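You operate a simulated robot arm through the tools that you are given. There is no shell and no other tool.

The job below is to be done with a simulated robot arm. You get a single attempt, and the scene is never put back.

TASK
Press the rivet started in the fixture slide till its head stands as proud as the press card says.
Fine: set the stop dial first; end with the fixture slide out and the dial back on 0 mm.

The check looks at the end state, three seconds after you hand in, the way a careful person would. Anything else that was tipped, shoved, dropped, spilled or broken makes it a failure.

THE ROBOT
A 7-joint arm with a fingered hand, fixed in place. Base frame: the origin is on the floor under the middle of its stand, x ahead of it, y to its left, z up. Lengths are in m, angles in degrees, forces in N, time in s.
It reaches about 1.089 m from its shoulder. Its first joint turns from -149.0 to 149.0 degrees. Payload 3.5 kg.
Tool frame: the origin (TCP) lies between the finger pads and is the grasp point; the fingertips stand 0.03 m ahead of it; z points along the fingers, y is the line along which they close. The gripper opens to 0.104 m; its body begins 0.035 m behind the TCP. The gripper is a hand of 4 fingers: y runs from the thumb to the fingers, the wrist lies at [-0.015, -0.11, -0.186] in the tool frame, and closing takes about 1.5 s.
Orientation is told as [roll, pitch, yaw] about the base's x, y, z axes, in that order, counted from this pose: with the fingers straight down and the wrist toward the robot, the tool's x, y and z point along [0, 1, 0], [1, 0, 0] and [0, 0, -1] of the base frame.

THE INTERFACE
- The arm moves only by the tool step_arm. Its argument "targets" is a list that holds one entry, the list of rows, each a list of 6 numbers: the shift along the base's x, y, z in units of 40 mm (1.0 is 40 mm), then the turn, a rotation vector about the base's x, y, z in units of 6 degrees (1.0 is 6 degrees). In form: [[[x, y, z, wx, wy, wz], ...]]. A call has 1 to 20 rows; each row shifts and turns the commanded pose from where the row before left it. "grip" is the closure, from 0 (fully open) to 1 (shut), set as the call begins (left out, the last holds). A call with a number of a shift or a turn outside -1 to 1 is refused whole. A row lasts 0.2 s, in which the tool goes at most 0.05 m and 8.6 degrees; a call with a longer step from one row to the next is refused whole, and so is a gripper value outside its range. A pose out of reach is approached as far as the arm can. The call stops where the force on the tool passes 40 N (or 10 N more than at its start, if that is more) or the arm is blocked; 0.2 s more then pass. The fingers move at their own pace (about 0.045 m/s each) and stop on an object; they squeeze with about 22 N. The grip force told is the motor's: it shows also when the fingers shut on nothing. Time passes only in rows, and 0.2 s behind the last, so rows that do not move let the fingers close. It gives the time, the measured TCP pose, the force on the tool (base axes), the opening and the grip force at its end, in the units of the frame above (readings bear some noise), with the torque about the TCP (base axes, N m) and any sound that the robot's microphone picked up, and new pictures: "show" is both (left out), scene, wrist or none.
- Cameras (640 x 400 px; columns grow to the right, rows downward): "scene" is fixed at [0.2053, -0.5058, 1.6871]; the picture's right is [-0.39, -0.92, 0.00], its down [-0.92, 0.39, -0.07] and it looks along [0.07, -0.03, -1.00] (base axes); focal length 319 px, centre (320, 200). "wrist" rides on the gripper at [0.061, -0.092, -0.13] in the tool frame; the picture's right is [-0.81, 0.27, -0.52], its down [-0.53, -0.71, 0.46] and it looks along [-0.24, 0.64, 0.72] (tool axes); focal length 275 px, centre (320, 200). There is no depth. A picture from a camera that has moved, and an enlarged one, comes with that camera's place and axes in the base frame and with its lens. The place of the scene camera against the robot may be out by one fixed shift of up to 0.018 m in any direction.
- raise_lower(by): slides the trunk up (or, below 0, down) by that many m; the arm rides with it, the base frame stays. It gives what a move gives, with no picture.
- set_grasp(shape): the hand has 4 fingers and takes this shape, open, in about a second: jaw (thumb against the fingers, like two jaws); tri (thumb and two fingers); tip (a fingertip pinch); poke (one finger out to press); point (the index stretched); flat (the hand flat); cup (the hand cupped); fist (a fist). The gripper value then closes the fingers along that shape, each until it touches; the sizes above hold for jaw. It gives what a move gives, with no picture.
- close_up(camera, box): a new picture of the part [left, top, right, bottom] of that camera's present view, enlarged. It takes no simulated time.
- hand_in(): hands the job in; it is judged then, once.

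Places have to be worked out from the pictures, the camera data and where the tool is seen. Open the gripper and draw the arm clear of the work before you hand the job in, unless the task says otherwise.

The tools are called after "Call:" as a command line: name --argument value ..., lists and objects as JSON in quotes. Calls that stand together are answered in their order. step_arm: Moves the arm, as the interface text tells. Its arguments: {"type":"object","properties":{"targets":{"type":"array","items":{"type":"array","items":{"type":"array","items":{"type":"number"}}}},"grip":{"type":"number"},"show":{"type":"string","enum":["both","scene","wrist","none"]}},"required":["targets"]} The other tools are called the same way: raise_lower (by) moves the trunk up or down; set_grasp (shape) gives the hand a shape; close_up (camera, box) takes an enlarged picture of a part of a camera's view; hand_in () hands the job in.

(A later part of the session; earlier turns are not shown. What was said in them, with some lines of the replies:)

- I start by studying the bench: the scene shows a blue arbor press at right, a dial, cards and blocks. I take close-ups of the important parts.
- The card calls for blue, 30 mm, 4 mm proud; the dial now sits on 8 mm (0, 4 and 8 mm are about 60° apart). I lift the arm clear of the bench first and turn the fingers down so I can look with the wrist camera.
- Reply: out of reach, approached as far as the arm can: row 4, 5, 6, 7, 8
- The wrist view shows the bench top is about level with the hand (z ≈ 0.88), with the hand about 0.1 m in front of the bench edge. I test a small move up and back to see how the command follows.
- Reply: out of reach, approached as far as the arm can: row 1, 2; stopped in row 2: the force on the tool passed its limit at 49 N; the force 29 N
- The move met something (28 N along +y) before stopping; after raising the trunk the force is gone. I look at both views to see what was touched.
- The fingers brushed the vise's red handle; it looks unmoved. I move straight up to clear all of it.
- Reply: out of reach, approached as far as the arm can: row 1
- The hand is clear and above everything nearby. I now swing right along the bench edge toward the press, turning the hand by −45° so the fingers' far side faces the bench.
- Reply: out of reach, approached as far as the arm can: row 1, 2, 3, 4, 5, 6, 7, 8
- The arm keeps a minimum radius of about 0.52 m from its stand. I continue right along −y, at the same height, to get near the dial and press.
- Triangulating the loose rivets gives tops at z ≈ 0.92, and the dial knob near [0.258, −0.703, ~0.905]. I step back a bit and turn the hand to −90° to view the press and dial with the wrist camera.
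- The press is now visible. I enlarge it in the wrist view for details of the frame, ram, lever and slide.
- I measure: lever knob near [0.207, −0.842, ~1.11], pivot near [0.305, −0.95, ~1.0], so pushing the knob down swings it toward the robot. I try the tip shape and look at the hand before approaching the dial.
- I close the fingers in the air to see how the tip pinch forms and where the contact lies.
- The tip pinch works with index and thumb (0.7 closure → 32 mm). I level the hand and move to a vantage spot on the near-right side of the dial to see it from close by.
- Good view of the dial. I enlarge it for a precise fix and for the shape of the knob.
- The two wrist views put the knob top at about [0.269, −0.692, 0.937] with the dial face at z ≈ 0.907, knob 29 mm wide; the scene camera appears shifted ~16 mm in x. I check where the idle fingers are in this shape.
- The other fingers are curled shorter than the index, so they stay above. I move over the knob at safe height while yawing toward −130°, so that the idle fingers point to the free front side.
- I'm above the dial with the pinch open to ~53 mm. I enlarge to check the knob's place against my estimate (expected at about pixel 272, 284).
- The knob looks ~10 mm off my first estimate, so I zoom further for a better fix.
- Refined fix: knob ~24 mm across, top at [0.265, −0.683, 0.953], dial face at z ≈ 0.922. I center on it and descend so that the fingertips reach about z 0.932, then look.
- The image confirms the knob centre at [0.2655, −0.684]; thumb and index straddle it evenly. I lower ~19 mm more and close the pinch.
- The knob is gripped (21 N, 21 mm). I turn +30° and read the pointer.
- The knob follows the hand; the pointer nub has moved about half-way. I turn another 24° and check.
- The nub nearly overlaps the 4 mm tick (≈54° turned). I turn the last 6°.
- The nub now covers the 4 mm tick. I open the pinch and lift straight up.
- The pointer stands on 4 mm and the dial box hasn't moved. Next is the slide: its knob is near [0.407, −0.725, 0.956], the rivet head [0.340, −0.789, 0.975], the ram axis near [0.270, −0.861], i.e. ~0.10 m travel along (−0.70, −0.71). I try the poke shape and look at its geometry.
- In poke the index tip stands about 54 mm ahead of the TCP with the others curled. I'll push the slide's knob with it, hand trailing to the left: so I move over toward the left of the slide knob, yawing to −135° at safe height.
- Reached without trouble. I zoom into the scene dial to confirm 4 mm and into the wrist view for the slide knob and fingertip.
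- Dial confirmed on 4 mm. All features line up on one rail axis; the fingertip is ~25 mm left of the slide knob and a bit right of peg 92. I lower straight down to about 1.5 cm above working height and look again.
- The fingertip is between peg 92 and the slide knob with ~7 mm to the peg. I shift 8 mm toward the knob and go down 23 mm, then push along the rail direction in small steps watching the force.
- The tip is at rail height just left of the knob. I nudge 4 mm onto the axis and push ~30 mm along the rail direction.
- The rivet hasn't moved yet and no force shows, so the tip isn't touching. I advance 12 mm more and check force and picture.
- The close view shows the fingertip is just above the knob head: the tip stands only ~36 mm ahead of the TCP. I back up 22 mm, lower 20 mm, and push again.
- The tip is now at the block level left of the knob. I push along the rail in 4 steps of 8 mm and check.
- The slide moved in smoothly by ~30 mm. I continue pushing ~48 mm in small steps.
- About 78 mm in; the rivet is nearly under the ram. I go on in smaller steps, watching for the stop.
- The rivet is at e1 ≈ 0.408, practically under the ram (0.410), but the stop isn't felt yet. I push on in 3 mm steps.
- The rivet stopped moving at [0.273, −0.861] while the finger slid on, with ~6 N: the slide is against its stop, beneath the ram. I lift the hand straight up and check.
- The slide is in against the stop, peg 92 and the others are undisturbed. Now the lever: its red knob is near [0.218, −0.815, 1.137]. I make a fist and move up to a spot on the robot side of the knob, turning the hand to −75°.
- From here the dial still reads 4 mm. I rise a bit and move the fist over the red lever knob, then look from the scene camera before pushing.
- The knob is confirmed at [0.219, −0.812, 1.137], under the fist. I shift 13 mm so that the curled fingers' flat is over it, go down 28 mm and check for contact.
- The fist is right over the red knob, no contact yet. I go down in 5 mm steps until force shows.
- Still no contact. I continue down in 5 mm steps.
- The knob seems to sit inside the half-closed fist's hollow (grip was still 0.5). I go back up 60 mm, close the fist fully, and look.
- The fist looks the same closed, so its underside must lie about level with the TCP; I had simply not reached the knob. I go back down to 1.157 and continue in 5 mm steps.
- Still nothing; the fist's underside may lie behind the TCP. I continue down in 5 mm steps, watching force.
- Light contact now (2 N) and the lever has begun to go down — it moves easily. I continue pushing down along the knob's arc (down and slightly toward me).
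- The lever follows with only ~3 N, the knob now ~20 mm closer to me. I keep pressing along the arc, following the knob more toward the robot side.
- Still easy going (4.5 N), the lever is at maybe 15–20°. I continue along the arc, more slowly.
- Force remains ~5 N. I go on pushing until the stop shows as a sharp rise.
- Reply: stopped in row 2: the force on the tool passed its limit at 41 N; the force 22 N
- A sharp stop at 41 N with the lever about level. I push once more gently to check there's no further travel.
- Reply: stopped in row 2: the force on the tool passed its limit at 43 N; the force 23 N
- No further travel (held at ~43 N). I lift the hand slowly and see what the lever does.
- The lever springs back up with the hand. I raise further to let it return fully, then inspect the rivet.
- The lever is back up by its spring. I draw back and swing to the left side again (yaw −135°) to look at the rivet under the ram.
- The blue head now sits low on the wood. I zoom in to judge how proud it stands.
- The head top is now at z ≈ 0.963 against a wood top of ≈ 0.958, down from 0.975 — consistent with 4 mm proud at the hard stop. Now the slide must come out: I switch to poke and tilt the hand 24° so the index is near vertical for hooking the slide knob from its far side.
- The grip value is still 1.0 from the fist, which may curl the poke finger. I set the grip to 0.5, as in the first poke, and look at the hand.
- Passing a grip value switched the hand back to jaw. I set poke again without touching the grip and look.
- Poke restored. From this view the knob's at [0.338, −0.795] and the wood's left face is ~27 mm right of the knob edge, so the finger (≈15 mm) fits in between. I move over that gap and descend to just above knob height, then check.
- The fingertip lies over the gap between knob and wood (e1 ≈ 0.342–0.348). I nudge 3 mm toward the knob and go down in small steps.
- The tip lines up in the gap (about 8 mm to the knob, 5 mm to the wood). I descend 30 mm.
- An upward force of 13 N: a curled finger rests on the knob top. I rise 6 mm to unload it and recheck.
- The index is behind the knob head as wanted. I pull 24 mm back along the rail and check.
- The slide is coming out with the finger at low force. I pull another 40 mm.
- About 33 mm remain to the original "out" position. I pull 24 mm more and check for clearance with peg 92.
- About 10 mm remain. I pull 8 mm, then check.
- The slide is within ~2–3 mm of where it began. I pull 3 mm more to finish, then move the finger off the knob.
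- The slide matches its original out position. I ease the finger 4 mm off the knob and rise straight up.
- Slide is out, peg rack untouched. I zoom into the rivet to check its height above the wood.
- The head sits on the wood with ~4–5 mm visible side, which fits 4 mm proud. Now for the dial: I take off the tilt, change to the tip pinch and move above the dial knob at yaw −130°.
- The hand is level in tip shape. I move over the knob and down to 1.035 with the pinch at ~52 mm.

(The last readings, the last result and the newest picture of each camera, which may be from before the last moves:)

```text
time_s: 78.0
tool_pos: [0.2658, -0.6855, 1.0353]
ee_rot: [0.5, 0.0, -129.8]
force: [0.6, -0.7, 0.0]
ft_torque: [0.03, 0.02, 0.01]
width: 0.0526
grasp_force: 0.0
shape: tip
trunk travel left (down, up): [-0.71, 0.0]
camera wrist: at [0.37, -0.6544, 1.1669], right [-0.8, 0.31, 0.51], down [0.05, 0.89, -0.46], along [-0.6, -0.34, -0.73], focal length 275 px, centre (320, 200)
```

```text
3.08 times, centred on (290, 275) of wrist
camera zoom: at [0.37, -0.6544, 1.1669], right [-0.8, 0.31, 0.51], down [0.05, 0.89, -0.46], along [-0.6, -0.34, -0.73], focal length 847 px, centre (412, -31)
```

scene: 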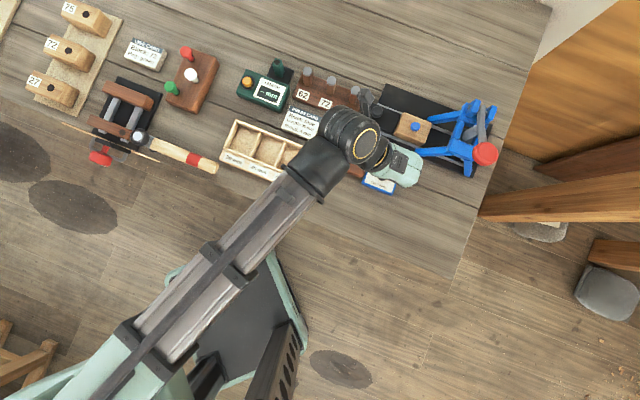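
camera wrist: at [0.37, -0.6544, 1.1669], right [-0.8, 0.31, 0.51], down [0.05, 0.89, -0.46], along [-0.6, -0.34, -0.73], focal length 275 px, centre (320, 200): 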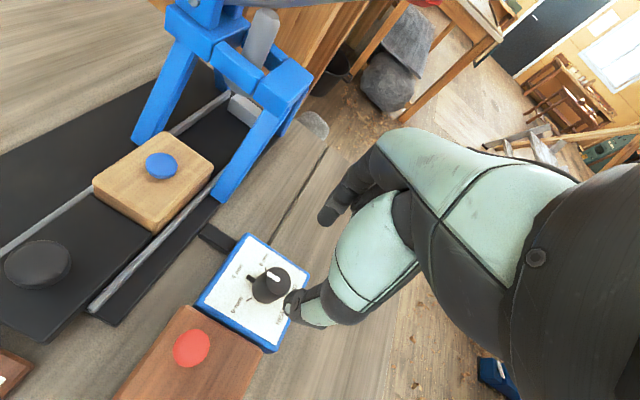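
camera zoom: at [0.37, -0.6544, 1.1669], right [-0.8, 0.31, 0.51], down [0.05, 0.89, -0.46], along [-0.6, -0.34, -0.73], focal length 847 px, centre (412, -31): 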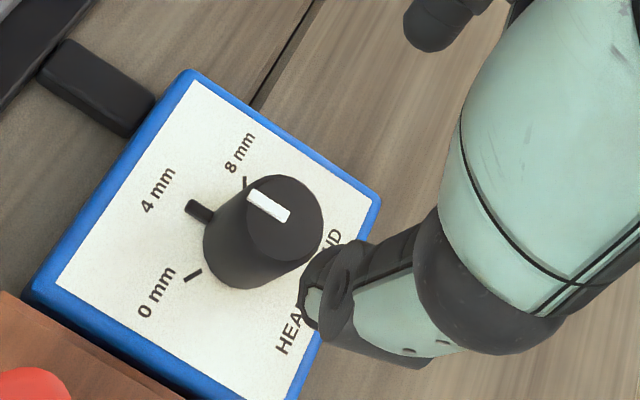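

The knob is where I expect, pointer on 4 mm. I descend to the same grip height as before and close.

Call:
step_arm --targets '[[[0, 0.05, -0.64, 0, 0, 0], [0, 0, -0.64, 0, 0, 0], [0, 0, -0.62, 0, 0, 0]]]' --show "none"

Call:
step_arm --targets '[[[0, 0, 0, 0, 0, 0], [0, 0, 0, 0, 0, 0], [0, 0, 0, 0, 0, 0], [0, 0, 0, 0, 0, 0], [0, 0, 0, 0, 0, 0]]]' --grip 1.0 --show "wrist"

Call:
close_up --camera "wrist" --box '[250, 170, 350, 280]'

```text
time_s: 78.8
tool_pos: [0.2655, -0.6839, 0.9591]
ee_rot: [0.5, 0.0, -130.1]
force: [0.5, 0.2, 0.6]
ft_torque: [0.01, 0.01, 0.0]
width: 0.0523
grasp_force: 0.1
shape: tip
trunk travel left (down, up): [-0.71, 0.0]
```

```text
time_s: 80.0
tool_pos: [0.264, -0.6809, 0.9593]
ee_rot: [0.5, 0.0, -129.9]
force: [-0.1, 0.2, -1.6]
ft_torque: [-0.03, 0.03, -0.02]
width: 0.0208
grasp_force: 21.8
shape: tip
trunk travel left (down, up): [-0.71, 0.0]
camera wrist: at [0.3694, -0.6518, 1.0908], right [-0.8, 0.31, 0.51], down [0.05, 0.89, -0.46], along [-0.6, -0.34, -0.73], focal length 275 px, centre (320, 200)
```

wrist: 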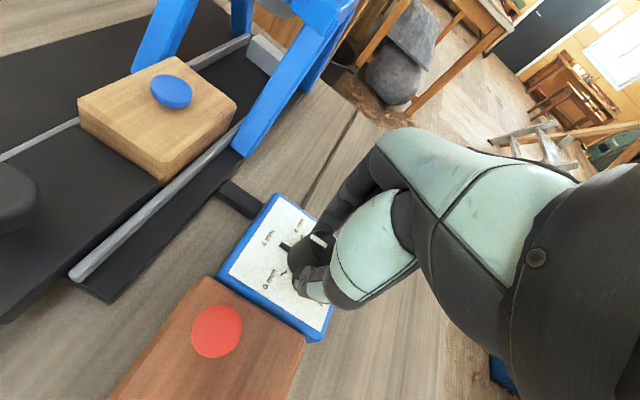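

```text
3.64 times, centred on (300, 225) of wrist
camera zoom: at [0.3694, -0.6518, 1.0908], right [-0.8, 0.31, 0.51], down [0.05, 0.89, -0.46], along [-0.6, -0.34, -0.73], focal length 1001 px, centre (393, 109)
```

zoom: 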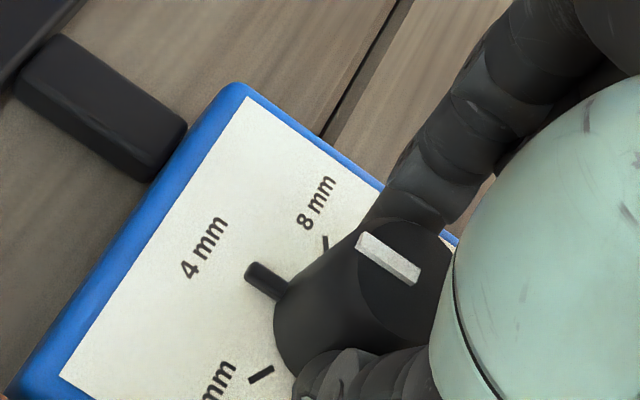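

Gripped (21.8 N). I turn +54° in one go and read the pointer.

Call:
step_arm --targets '[[[0, 0, 0, 0, 0, 1], [0, 0, 0, 0, 0, 1], [0, 0, 0, 0, 0, 1], [0, 0, 0, 0, 0, 1], [0, 0, 0, 0, 0, 1], [0, 0, 0, 0, 0, 1], [0, 0, 0, 0, 0, 1], [0, 0, 0, 0, 0, 1], [0, 0, 0, 0, 0, 1]]]' --show "wrist"

Call:
close_up --camera "wrist" --box '[250, 170, 350, 280]'

```text
time_s: 82.0
tool_pos: [0.2647, -0.6829, 0.9578]
ee_rot: [0.5, 0.0, -75.8]
force: [0.6, -4.7, -2.3]
ft_torque: [-0.15, -0.03, -0.01]
width: 0.0205
grasp_force: 22.2
shape: tip
trunk travel left (down, up): [-0.71, 0.0]
camera wrist: at [0.3004, -0.5795, 1.0908], right [-0.72, -0.47, 0.51], down [-0.69, 0.56, -0.46], along [-0.07, -0.68, -0.73], focal length 275 px, centre (320, 200)
```

wrist: 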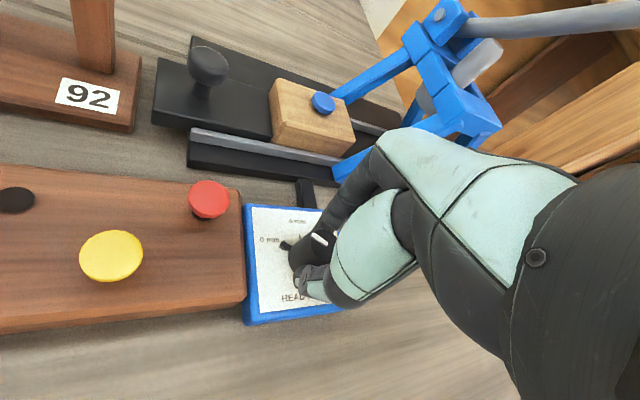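

```text
3.64 times, centred on (300, 225) of wrist
camera zoom: at [0.3004, -0.5795, 1.0908], right [-0.72, -0.47, 0.51], down [-0.69, 0.56, -0.46], along [-0.07, -0.68, -0.73], focal length 1001 px, centre (393, 109)
```

zoom: 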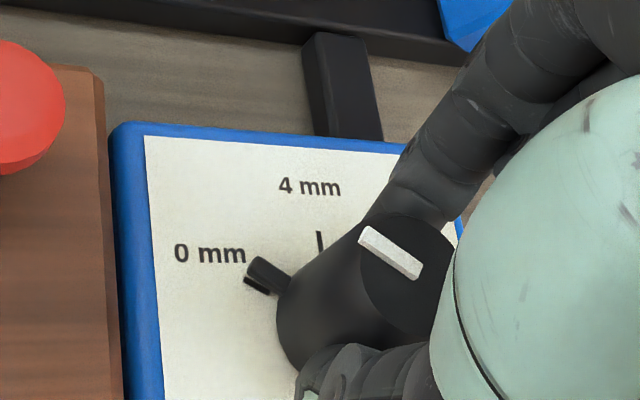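

The nub is within a few degrees of the 0 mm tick. I turn the last ~6°.

Call:
step_arm --targets '[[[0, 0, 0, 0, 0, 1]]]' --show "wrist"

Call:
close_up --camera "wrist" --box '[250, 170, 350, 280]'

```text
time_s: 82.4
tool_pos: [0.2645, -0.6838, 0.9595]
ee_rot: [0.4, -0.2, -69.8]
force: [1.5, -4.9, 0.5]
ft_torque: [-0.15, -0.07, -0.02]
width: 0.0203
grasp_force: 21.8
shape: tip
trunk travel left (down, up): [-0.71, 0.0]
camera wrist: at [0.2891, -0.5764, 1.0907], right [-0.67, -0.54, 0.51], down [-0.74, 0.49, -0.46], along [0.0, -0.69, -0.73], focal length 275 px, centre (320, 200)
```

wrist: 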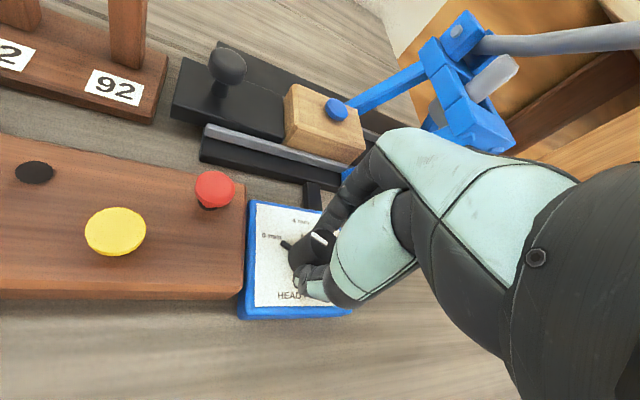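

```text
3.64 times, centred on (300, 225) of wrist
camera zoom: at [0.2891, -0.5764, 1.0907], right [-0.67, -0.54, 0.51], down [-0.74, 0.49, -0.46], along [0.0, -0.69, -0.73], focal length 1001 px, centre (393, 109)
```

zoom: 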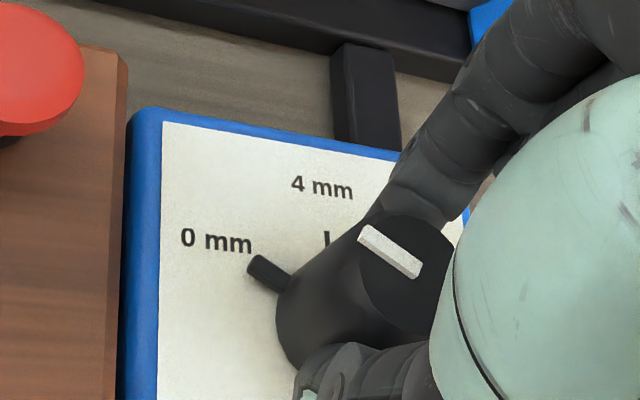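

The nub covers the 0 mm tick. I open the pinch and lift straight up, then draw away.

Call:
step_arm --targets '[[[0, 0, 0, 0, 0, 0], [0, 0, 0, 0, 0, 0], [0, 0, 0, 0, 0, 0], [0, 0, 0, 0, 0, 0]]]' --grip 0.5 --show "none"

Call:
step_arm --targets '[[[0, 0, 0.5, 0, 0, 0], [0, 0, 1, 0, 0, 0], [0, 0, 1, 0, 0, 0], [-0.1, 0.9, 0.4, 0, 0, 0], [-0.1, 0.9, 0.3, 0, 0, 0], [0, 0.9, 0, 0, 0, 0]]]' --grip 0.5

Call:
close_up --camera "wrist" --box '[160, 60, 360, 260]'

Call:
close_up --camera "scene" --box '[340, 60, 500, 200]'

```text
time_s: 83.4
tool_pos: [0.265, -0.6829, 0.9606]
ee_rot: [0.4, 0.0, -70.0]
force: [-0.2, 0.8, -0.7]
ft_torque: [-0.01, 0.0, 0.0]
width: 0.0516
grasp_force: 0.1
shape: tip
trunk travel left (down, up): [-0.71, 0.0]
```

```text
time_s: 84.8
tool_pos: [0.2564, -0.5742, 1.0866]
ee_rot: [0.5, 0.0, -70.0]
force: [0.3, -0.5, -0.6]
ft_torque: [-0.03, -0.01, 0.02]
width: 0.0517
grasp_force: 0.0
shape: tip
trunk travel left (down, up): [-0.71, 0.0]
camera wrist: at [0.2809, -0.4672, 1.2187], right [-0.67, -0.54, 0.51], down [-0.74, 0.49, -0.46], along [0.0, -0.69, -0.73], focal length 275 px, centre (320, 200)
```

scene: 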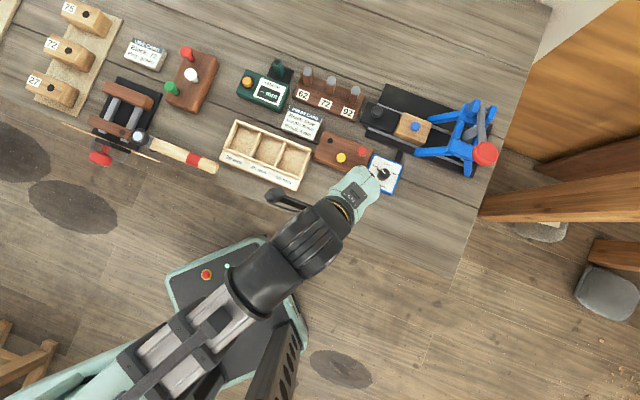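
wrist: 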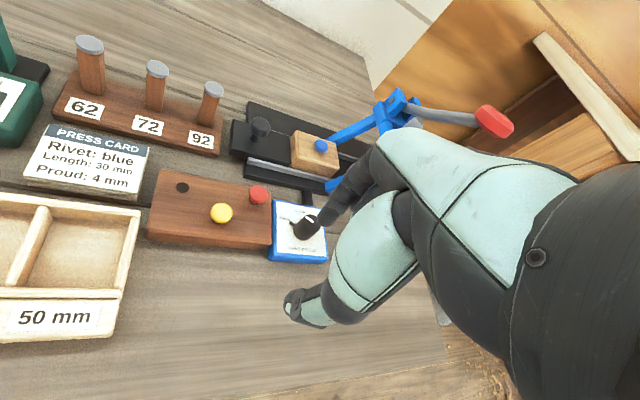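

```text
2.00 times, centred on (260, 160) of wrist
camera zoom: at [0.2809, -0.4672, 1.2187], right [-0.67, -0.54, 0.51], down [-0.74, 0.49, -0.46], along [0.0, -0.69, -0.73], focal length 551 px, centre (440, 280)
```

zoom: 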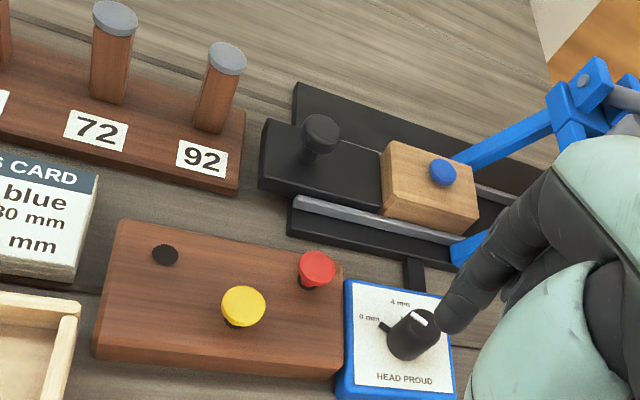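

```text
2.86 times, centred on (420, 130) of scene
camera zoom: at [0.2053, -0.5058, 1.6871], right [-0.39, -0.92, 0.0], down [-0.92, 0.39, -0.07], along [0.07, -0.03, -1.0], focal length 912 px, centre (34, 400)
```

zoom: 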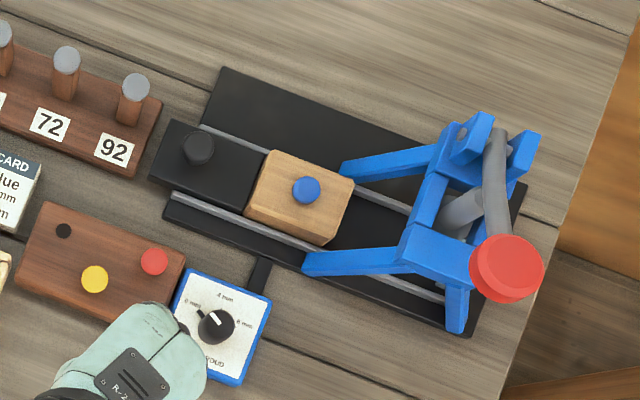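

The pointer is on 0 mm, slide out, lever up. Before finishing I want a low-angle look at the rivet head, so I tilt the hand 25° at a safe place in front of the dial.

Call:
step_arm --targets '[[[-0.32, -0.2, -0.3, -0.783, -0.285, 0], [-0.32, -0.2, -0.3, -0.783, -0.285, 0], [-0.32, -0.2, -0.3, -0.783, -0.285, 0], [-0.32, -0.2, -0.3, -0.783, -0.285, 0], [-0.32, -0.2, -0.3, -0.783, -0.285, 0]]]' --show "wrist"

```text
time_s: 86.0
tool_pos: [0.1935, -0.6143, 1.0281]
ee_rot: [0.5, -25.1, -70.0]
force: [1.6, -0.7, 0.3]
ft_torque: [-0.02, -0.02, 0.0]
width: 0.0519
grasp_force: 0.1
shape: tip
trunk travel left (down, up): [-0.71, 0.0]
camera wrist: at [0.2018, -0.4642, 1.1086], right [-0.75, -0.31, 0.58], down [-0.65, 0.24, -0.72], along [0.08, -0.92, -0.38], focal length 275 px, centre (320, 200)
```

wrist: 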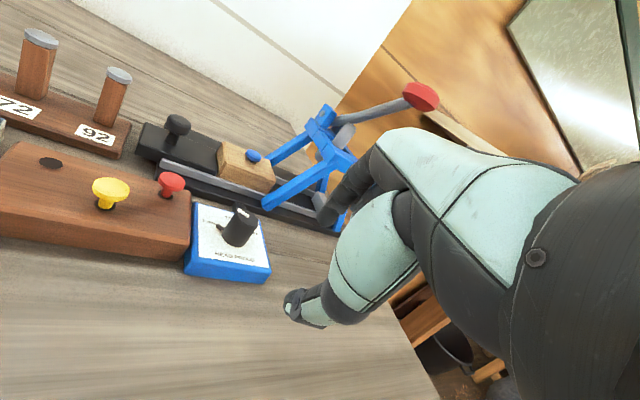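

Good low-angle view. I zoom strongly on the rivet and on the dial.

Call:
close_up --camera "wrist" --box '[210, 130, 290, 200]'

Call:
close_up --camera "wrist" --box '[240, 140, 270, 170]'

Call:
close_up --camera "wrist" --box '[150, 160, 280, 290]'

```text
5.71 times, centred on (250, 165) of wrist
camera zoom: at [0.2018, -0.4642, 1.1086], right [-0.75, -0.31, 0.58], down [-0.65, 0.24, -0.72], along [0.08, -0.92, -0.38], focal length 1573 px, centre (720, 400)
```

zoom: 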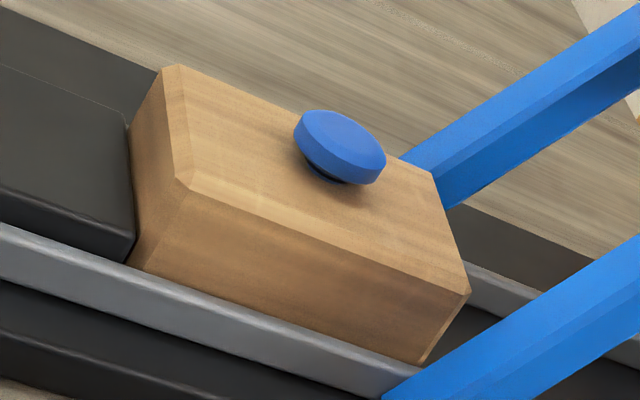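

```text
13.33 times, centred on (255, 155) of wrist
camera zoom: at [0.2018, -0.4642, 1.1086], right [-0.75, -0.31, 0.58], down [-0.65, 0.24, -0.72], along [0.08, -0.92, -0.38], focal length 3670 px, centre (1187, 800)
```

zoom: 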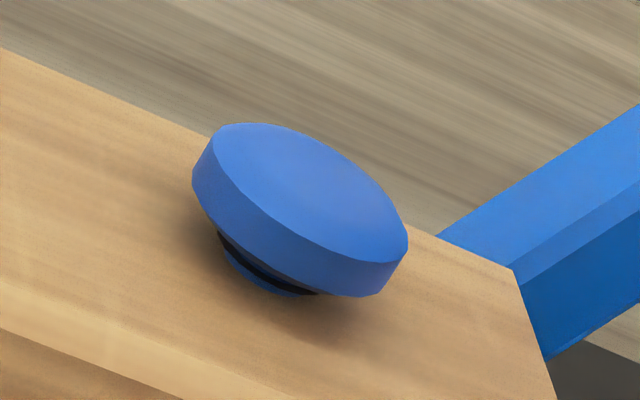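

```text
3.08 times, centred on (215, 225) of wrist
camera zoom: at [0.2018, -0.4642, 1.1086], right [-0.75, -0.31, 0.58], down [-0.65, 0.24, -0.72], along [0.08, -0.92, -0.38], focal length 847 px, centre (643, 123)
```

zoom: 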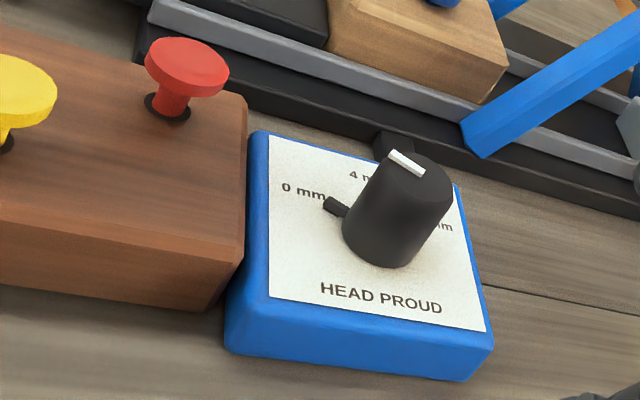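

The low view shows the head clearly standing off the wood by about its own 4–5 mm thickness (gap ≈ 4 mm), and the dial nub on 0 mm. I now open the hand and draw the arm back clear of the bench.

Call:
step_arm --targets '[[[0, 0.7, 0.4, 0.783, 0.285, 0], [0, 0.7, 0.4, 0.783, 0.285, 0], [0.3, 0.5, 0.4, 0.783, 0.285, 0], [0.4, 0.4, 0.3, 0.783, 0.285, 0], [0.5, 0.3, 0, 0.783, 0.285, 0], [0.5, 0.3, 0, 0, 0, 0], [0.4, 0.2, 0, 0, 0, 0]]]' --grip 0.0

Call:
close_up --camera "scene" --box '[0, 0, 240, 200]'

Call:
close_up --camera "scene" --box '[320, 60, 520, 210]'

```text
time_s: 87.6
tool_pos: [0.2763, -0.4889, 1.0859]
ee_rot: [0.5, 0.0, -69.9]
force: [0.7, 0.2, -0.5]
ft_torque: [0.01, 0.0, 0.0]
width: 0.1034
grasp_force: 0.0
shape: tip
trunk travel left (down, up): [-0.71, 0.0]
camera wrist: at [0.3017, -0.3833, 1.2184], right [-0.67, -0.54, 0.51], down [-0.74, 0.49, -0.46], along [0.0, -0.69, -0.73], focal length 275 px, centre (320, 200)
```

scene: 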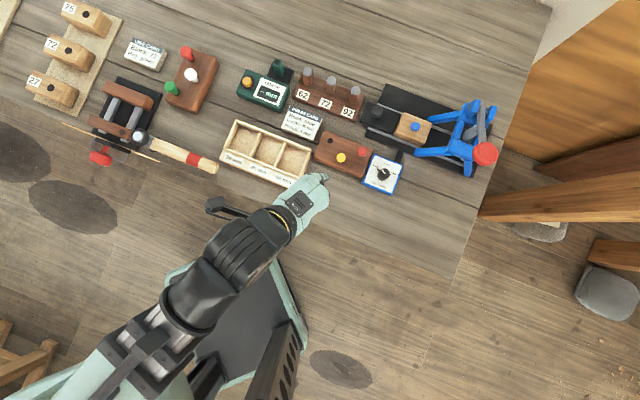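
wrist: 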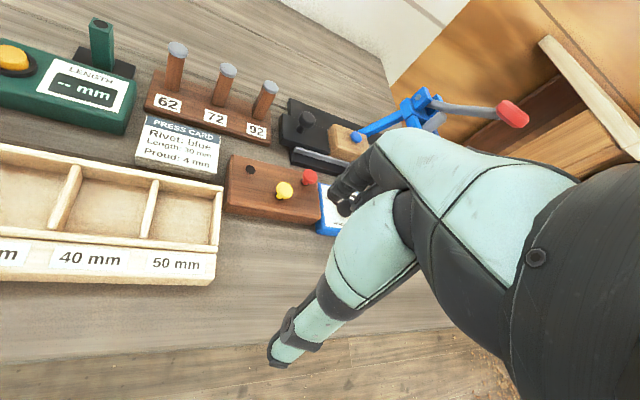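

```text
2.00 times, centred on (120, 100) of scene
camera zoom: at [0.2053, -0.5058, 1.6871], right [-0.39, -0.92, 0.0], down [-0.92, 0.39, -0.07], along [0.07, -0.03, -1.0], focal length 639 px, centre (720, 400)
```

zoom: 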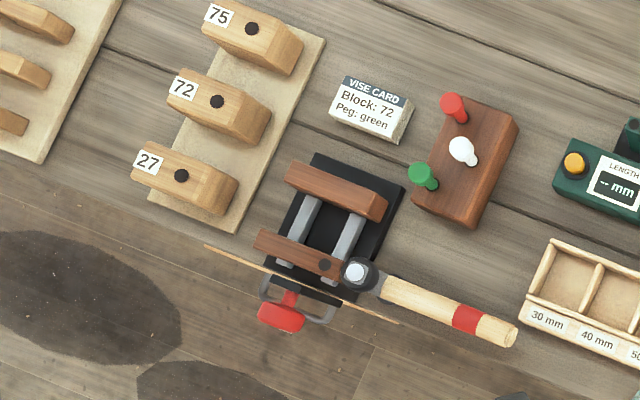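

```text
2.67 times, centred on (420, 135) of scene
camera zoom: at [0.2053, -0.5058, 1.6871], right [-0.39, -0.92, 0.0], down [-0.92, 0.39, -0.07], along [0.07, -0.03, -1.0], focal length 852 px, centre (53, 373)
```

zoom: 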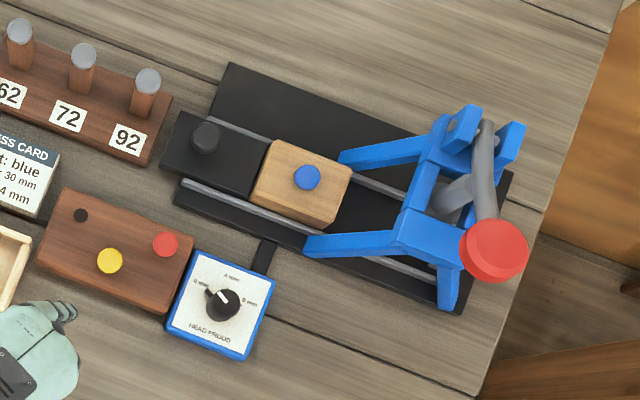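

Everything else looks as at the start (vise, hammer, racks, tray). I draw the hand further back off the bench edge, well clear of the press and dial.

Call:
step_arm --targets '[[[-0.8, -0.1, 0.2, 0, 0, 0], [-0.8, -0.1, 0.2, 0, 0, 0], [-0.8, -0.1, 0, 0, 0, 0], [-0.8, 0, 0, 0, 0, 0], [-0.8, 0, 0, 0, 0, 0], [-0.6, 0, 0, 0, 0, 0]]]'

Call:
close_up --camera "scene" --box '[220, 50, 420, 200]'

Call:
close_up --camera "scene" --box '[350, 140, 420, 200]'

```text
time_s: 89.0
tool_pos: [0.0919, -0.5036, 1.1047]
ee_rot: [0.5, 0.0, -69.9]
force: [0.0, -0.4, -0.5]
ft_torque: [-0.02, 0.03, 0.01]
width: 0.1038
grasp_force: 0.1
shape: tip
trunk travel left (down, up): [-0.71, 0.0]
camera wrist: at [0.1158, -0.3973, 1.2351], right [-0.67, -0.54, 0.51], down [-0.74, 0.49, -0.46], along [0.0, -0.69, -0.73], focal length 275 px, centre (320, 200)
```

scene: 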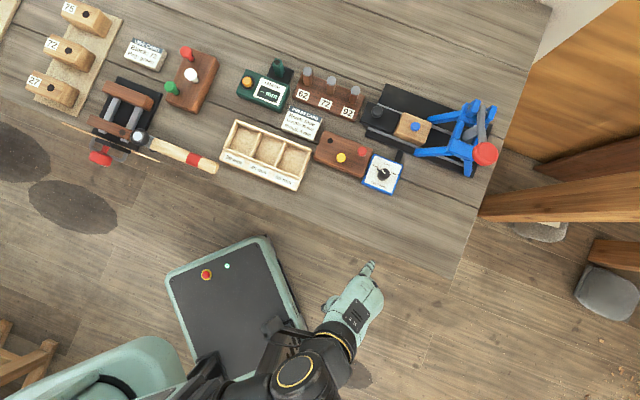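
wrist: 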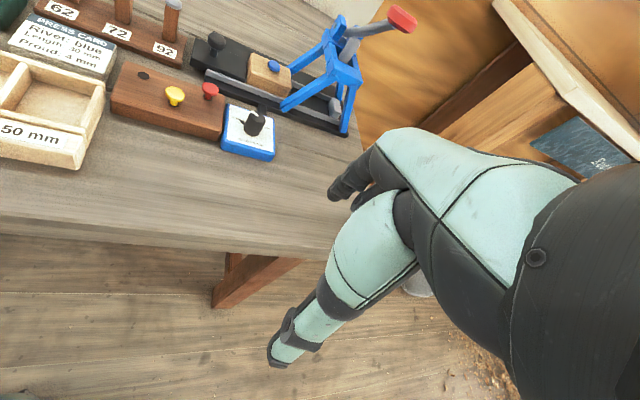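

```text
2.67 times, centred on (320, 125) of scene
camera zoom: at [0.2053, -0.5058, 1.6871], right [-0.39, -0.92, 0.0], down [-0.92, 0.39, -0.07], along [0.07, -0.03, -1.0], focal length 852 px, centre (320, 400)
```

zoom: 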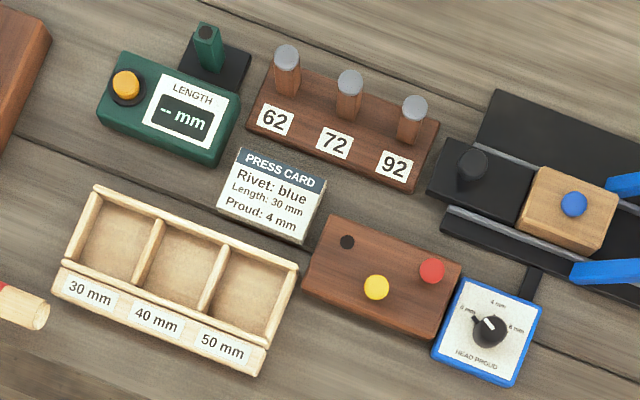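

```text
6.67 times, centred on (385, 170) of scene
camera zoom: at [0.2053, -0.5058, 1.6871], right [-0.39, -0.92, 0.0], down [-0.92, 0.39, -0.07], along [0.07, -0.03, -1.0], focal length 2129 px, centre (-113, 400)
```

zoom: 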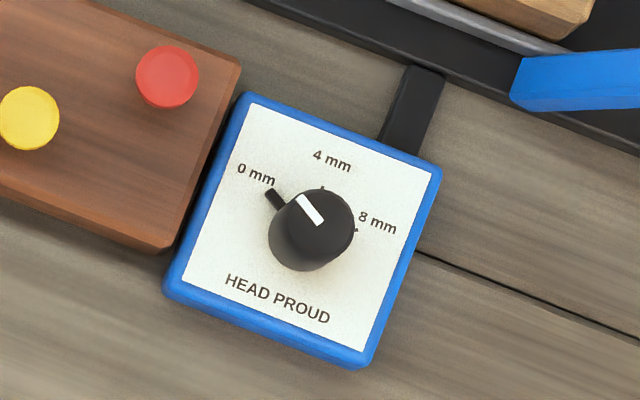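

The dial stands on 0 mm, the slide is out where it started, the rivet is pressed to the 4 mm stop, the lever is up, and nothing else has moved. The hand is open and clear of the bench, so I hand the job in.

Call:
hand_in

```text
The job is handed in.
```

I pressed the blue rivet with the stop dial set to 4 mm, as the press card asks, and handed the job in.

- **Dial:** I set it from 8 mm to 4 mm before pressing. It is now back on 0 mm.
- **Pressing:** I pushed the slide in to its stop and drove the lever down until it stopped hard at about 41–43 N. The lever then sprang back up. In the close-up the rivet head stands off the wood by about 4 mm, but I could only judge that to within a millimetre or two.
- **Slide:** It is pulled back out, within a couple of millimetres of where it started.
- **Contact with the vise:** Early on, while moving the arm toward the press, the fingers bumped the vise's red handle and the force peaked at 49 N. I compared pictures afterwards; the vise, the hammer and everything else on the bench looked unmoved.

The hand is open and the arm is clear of the bench.
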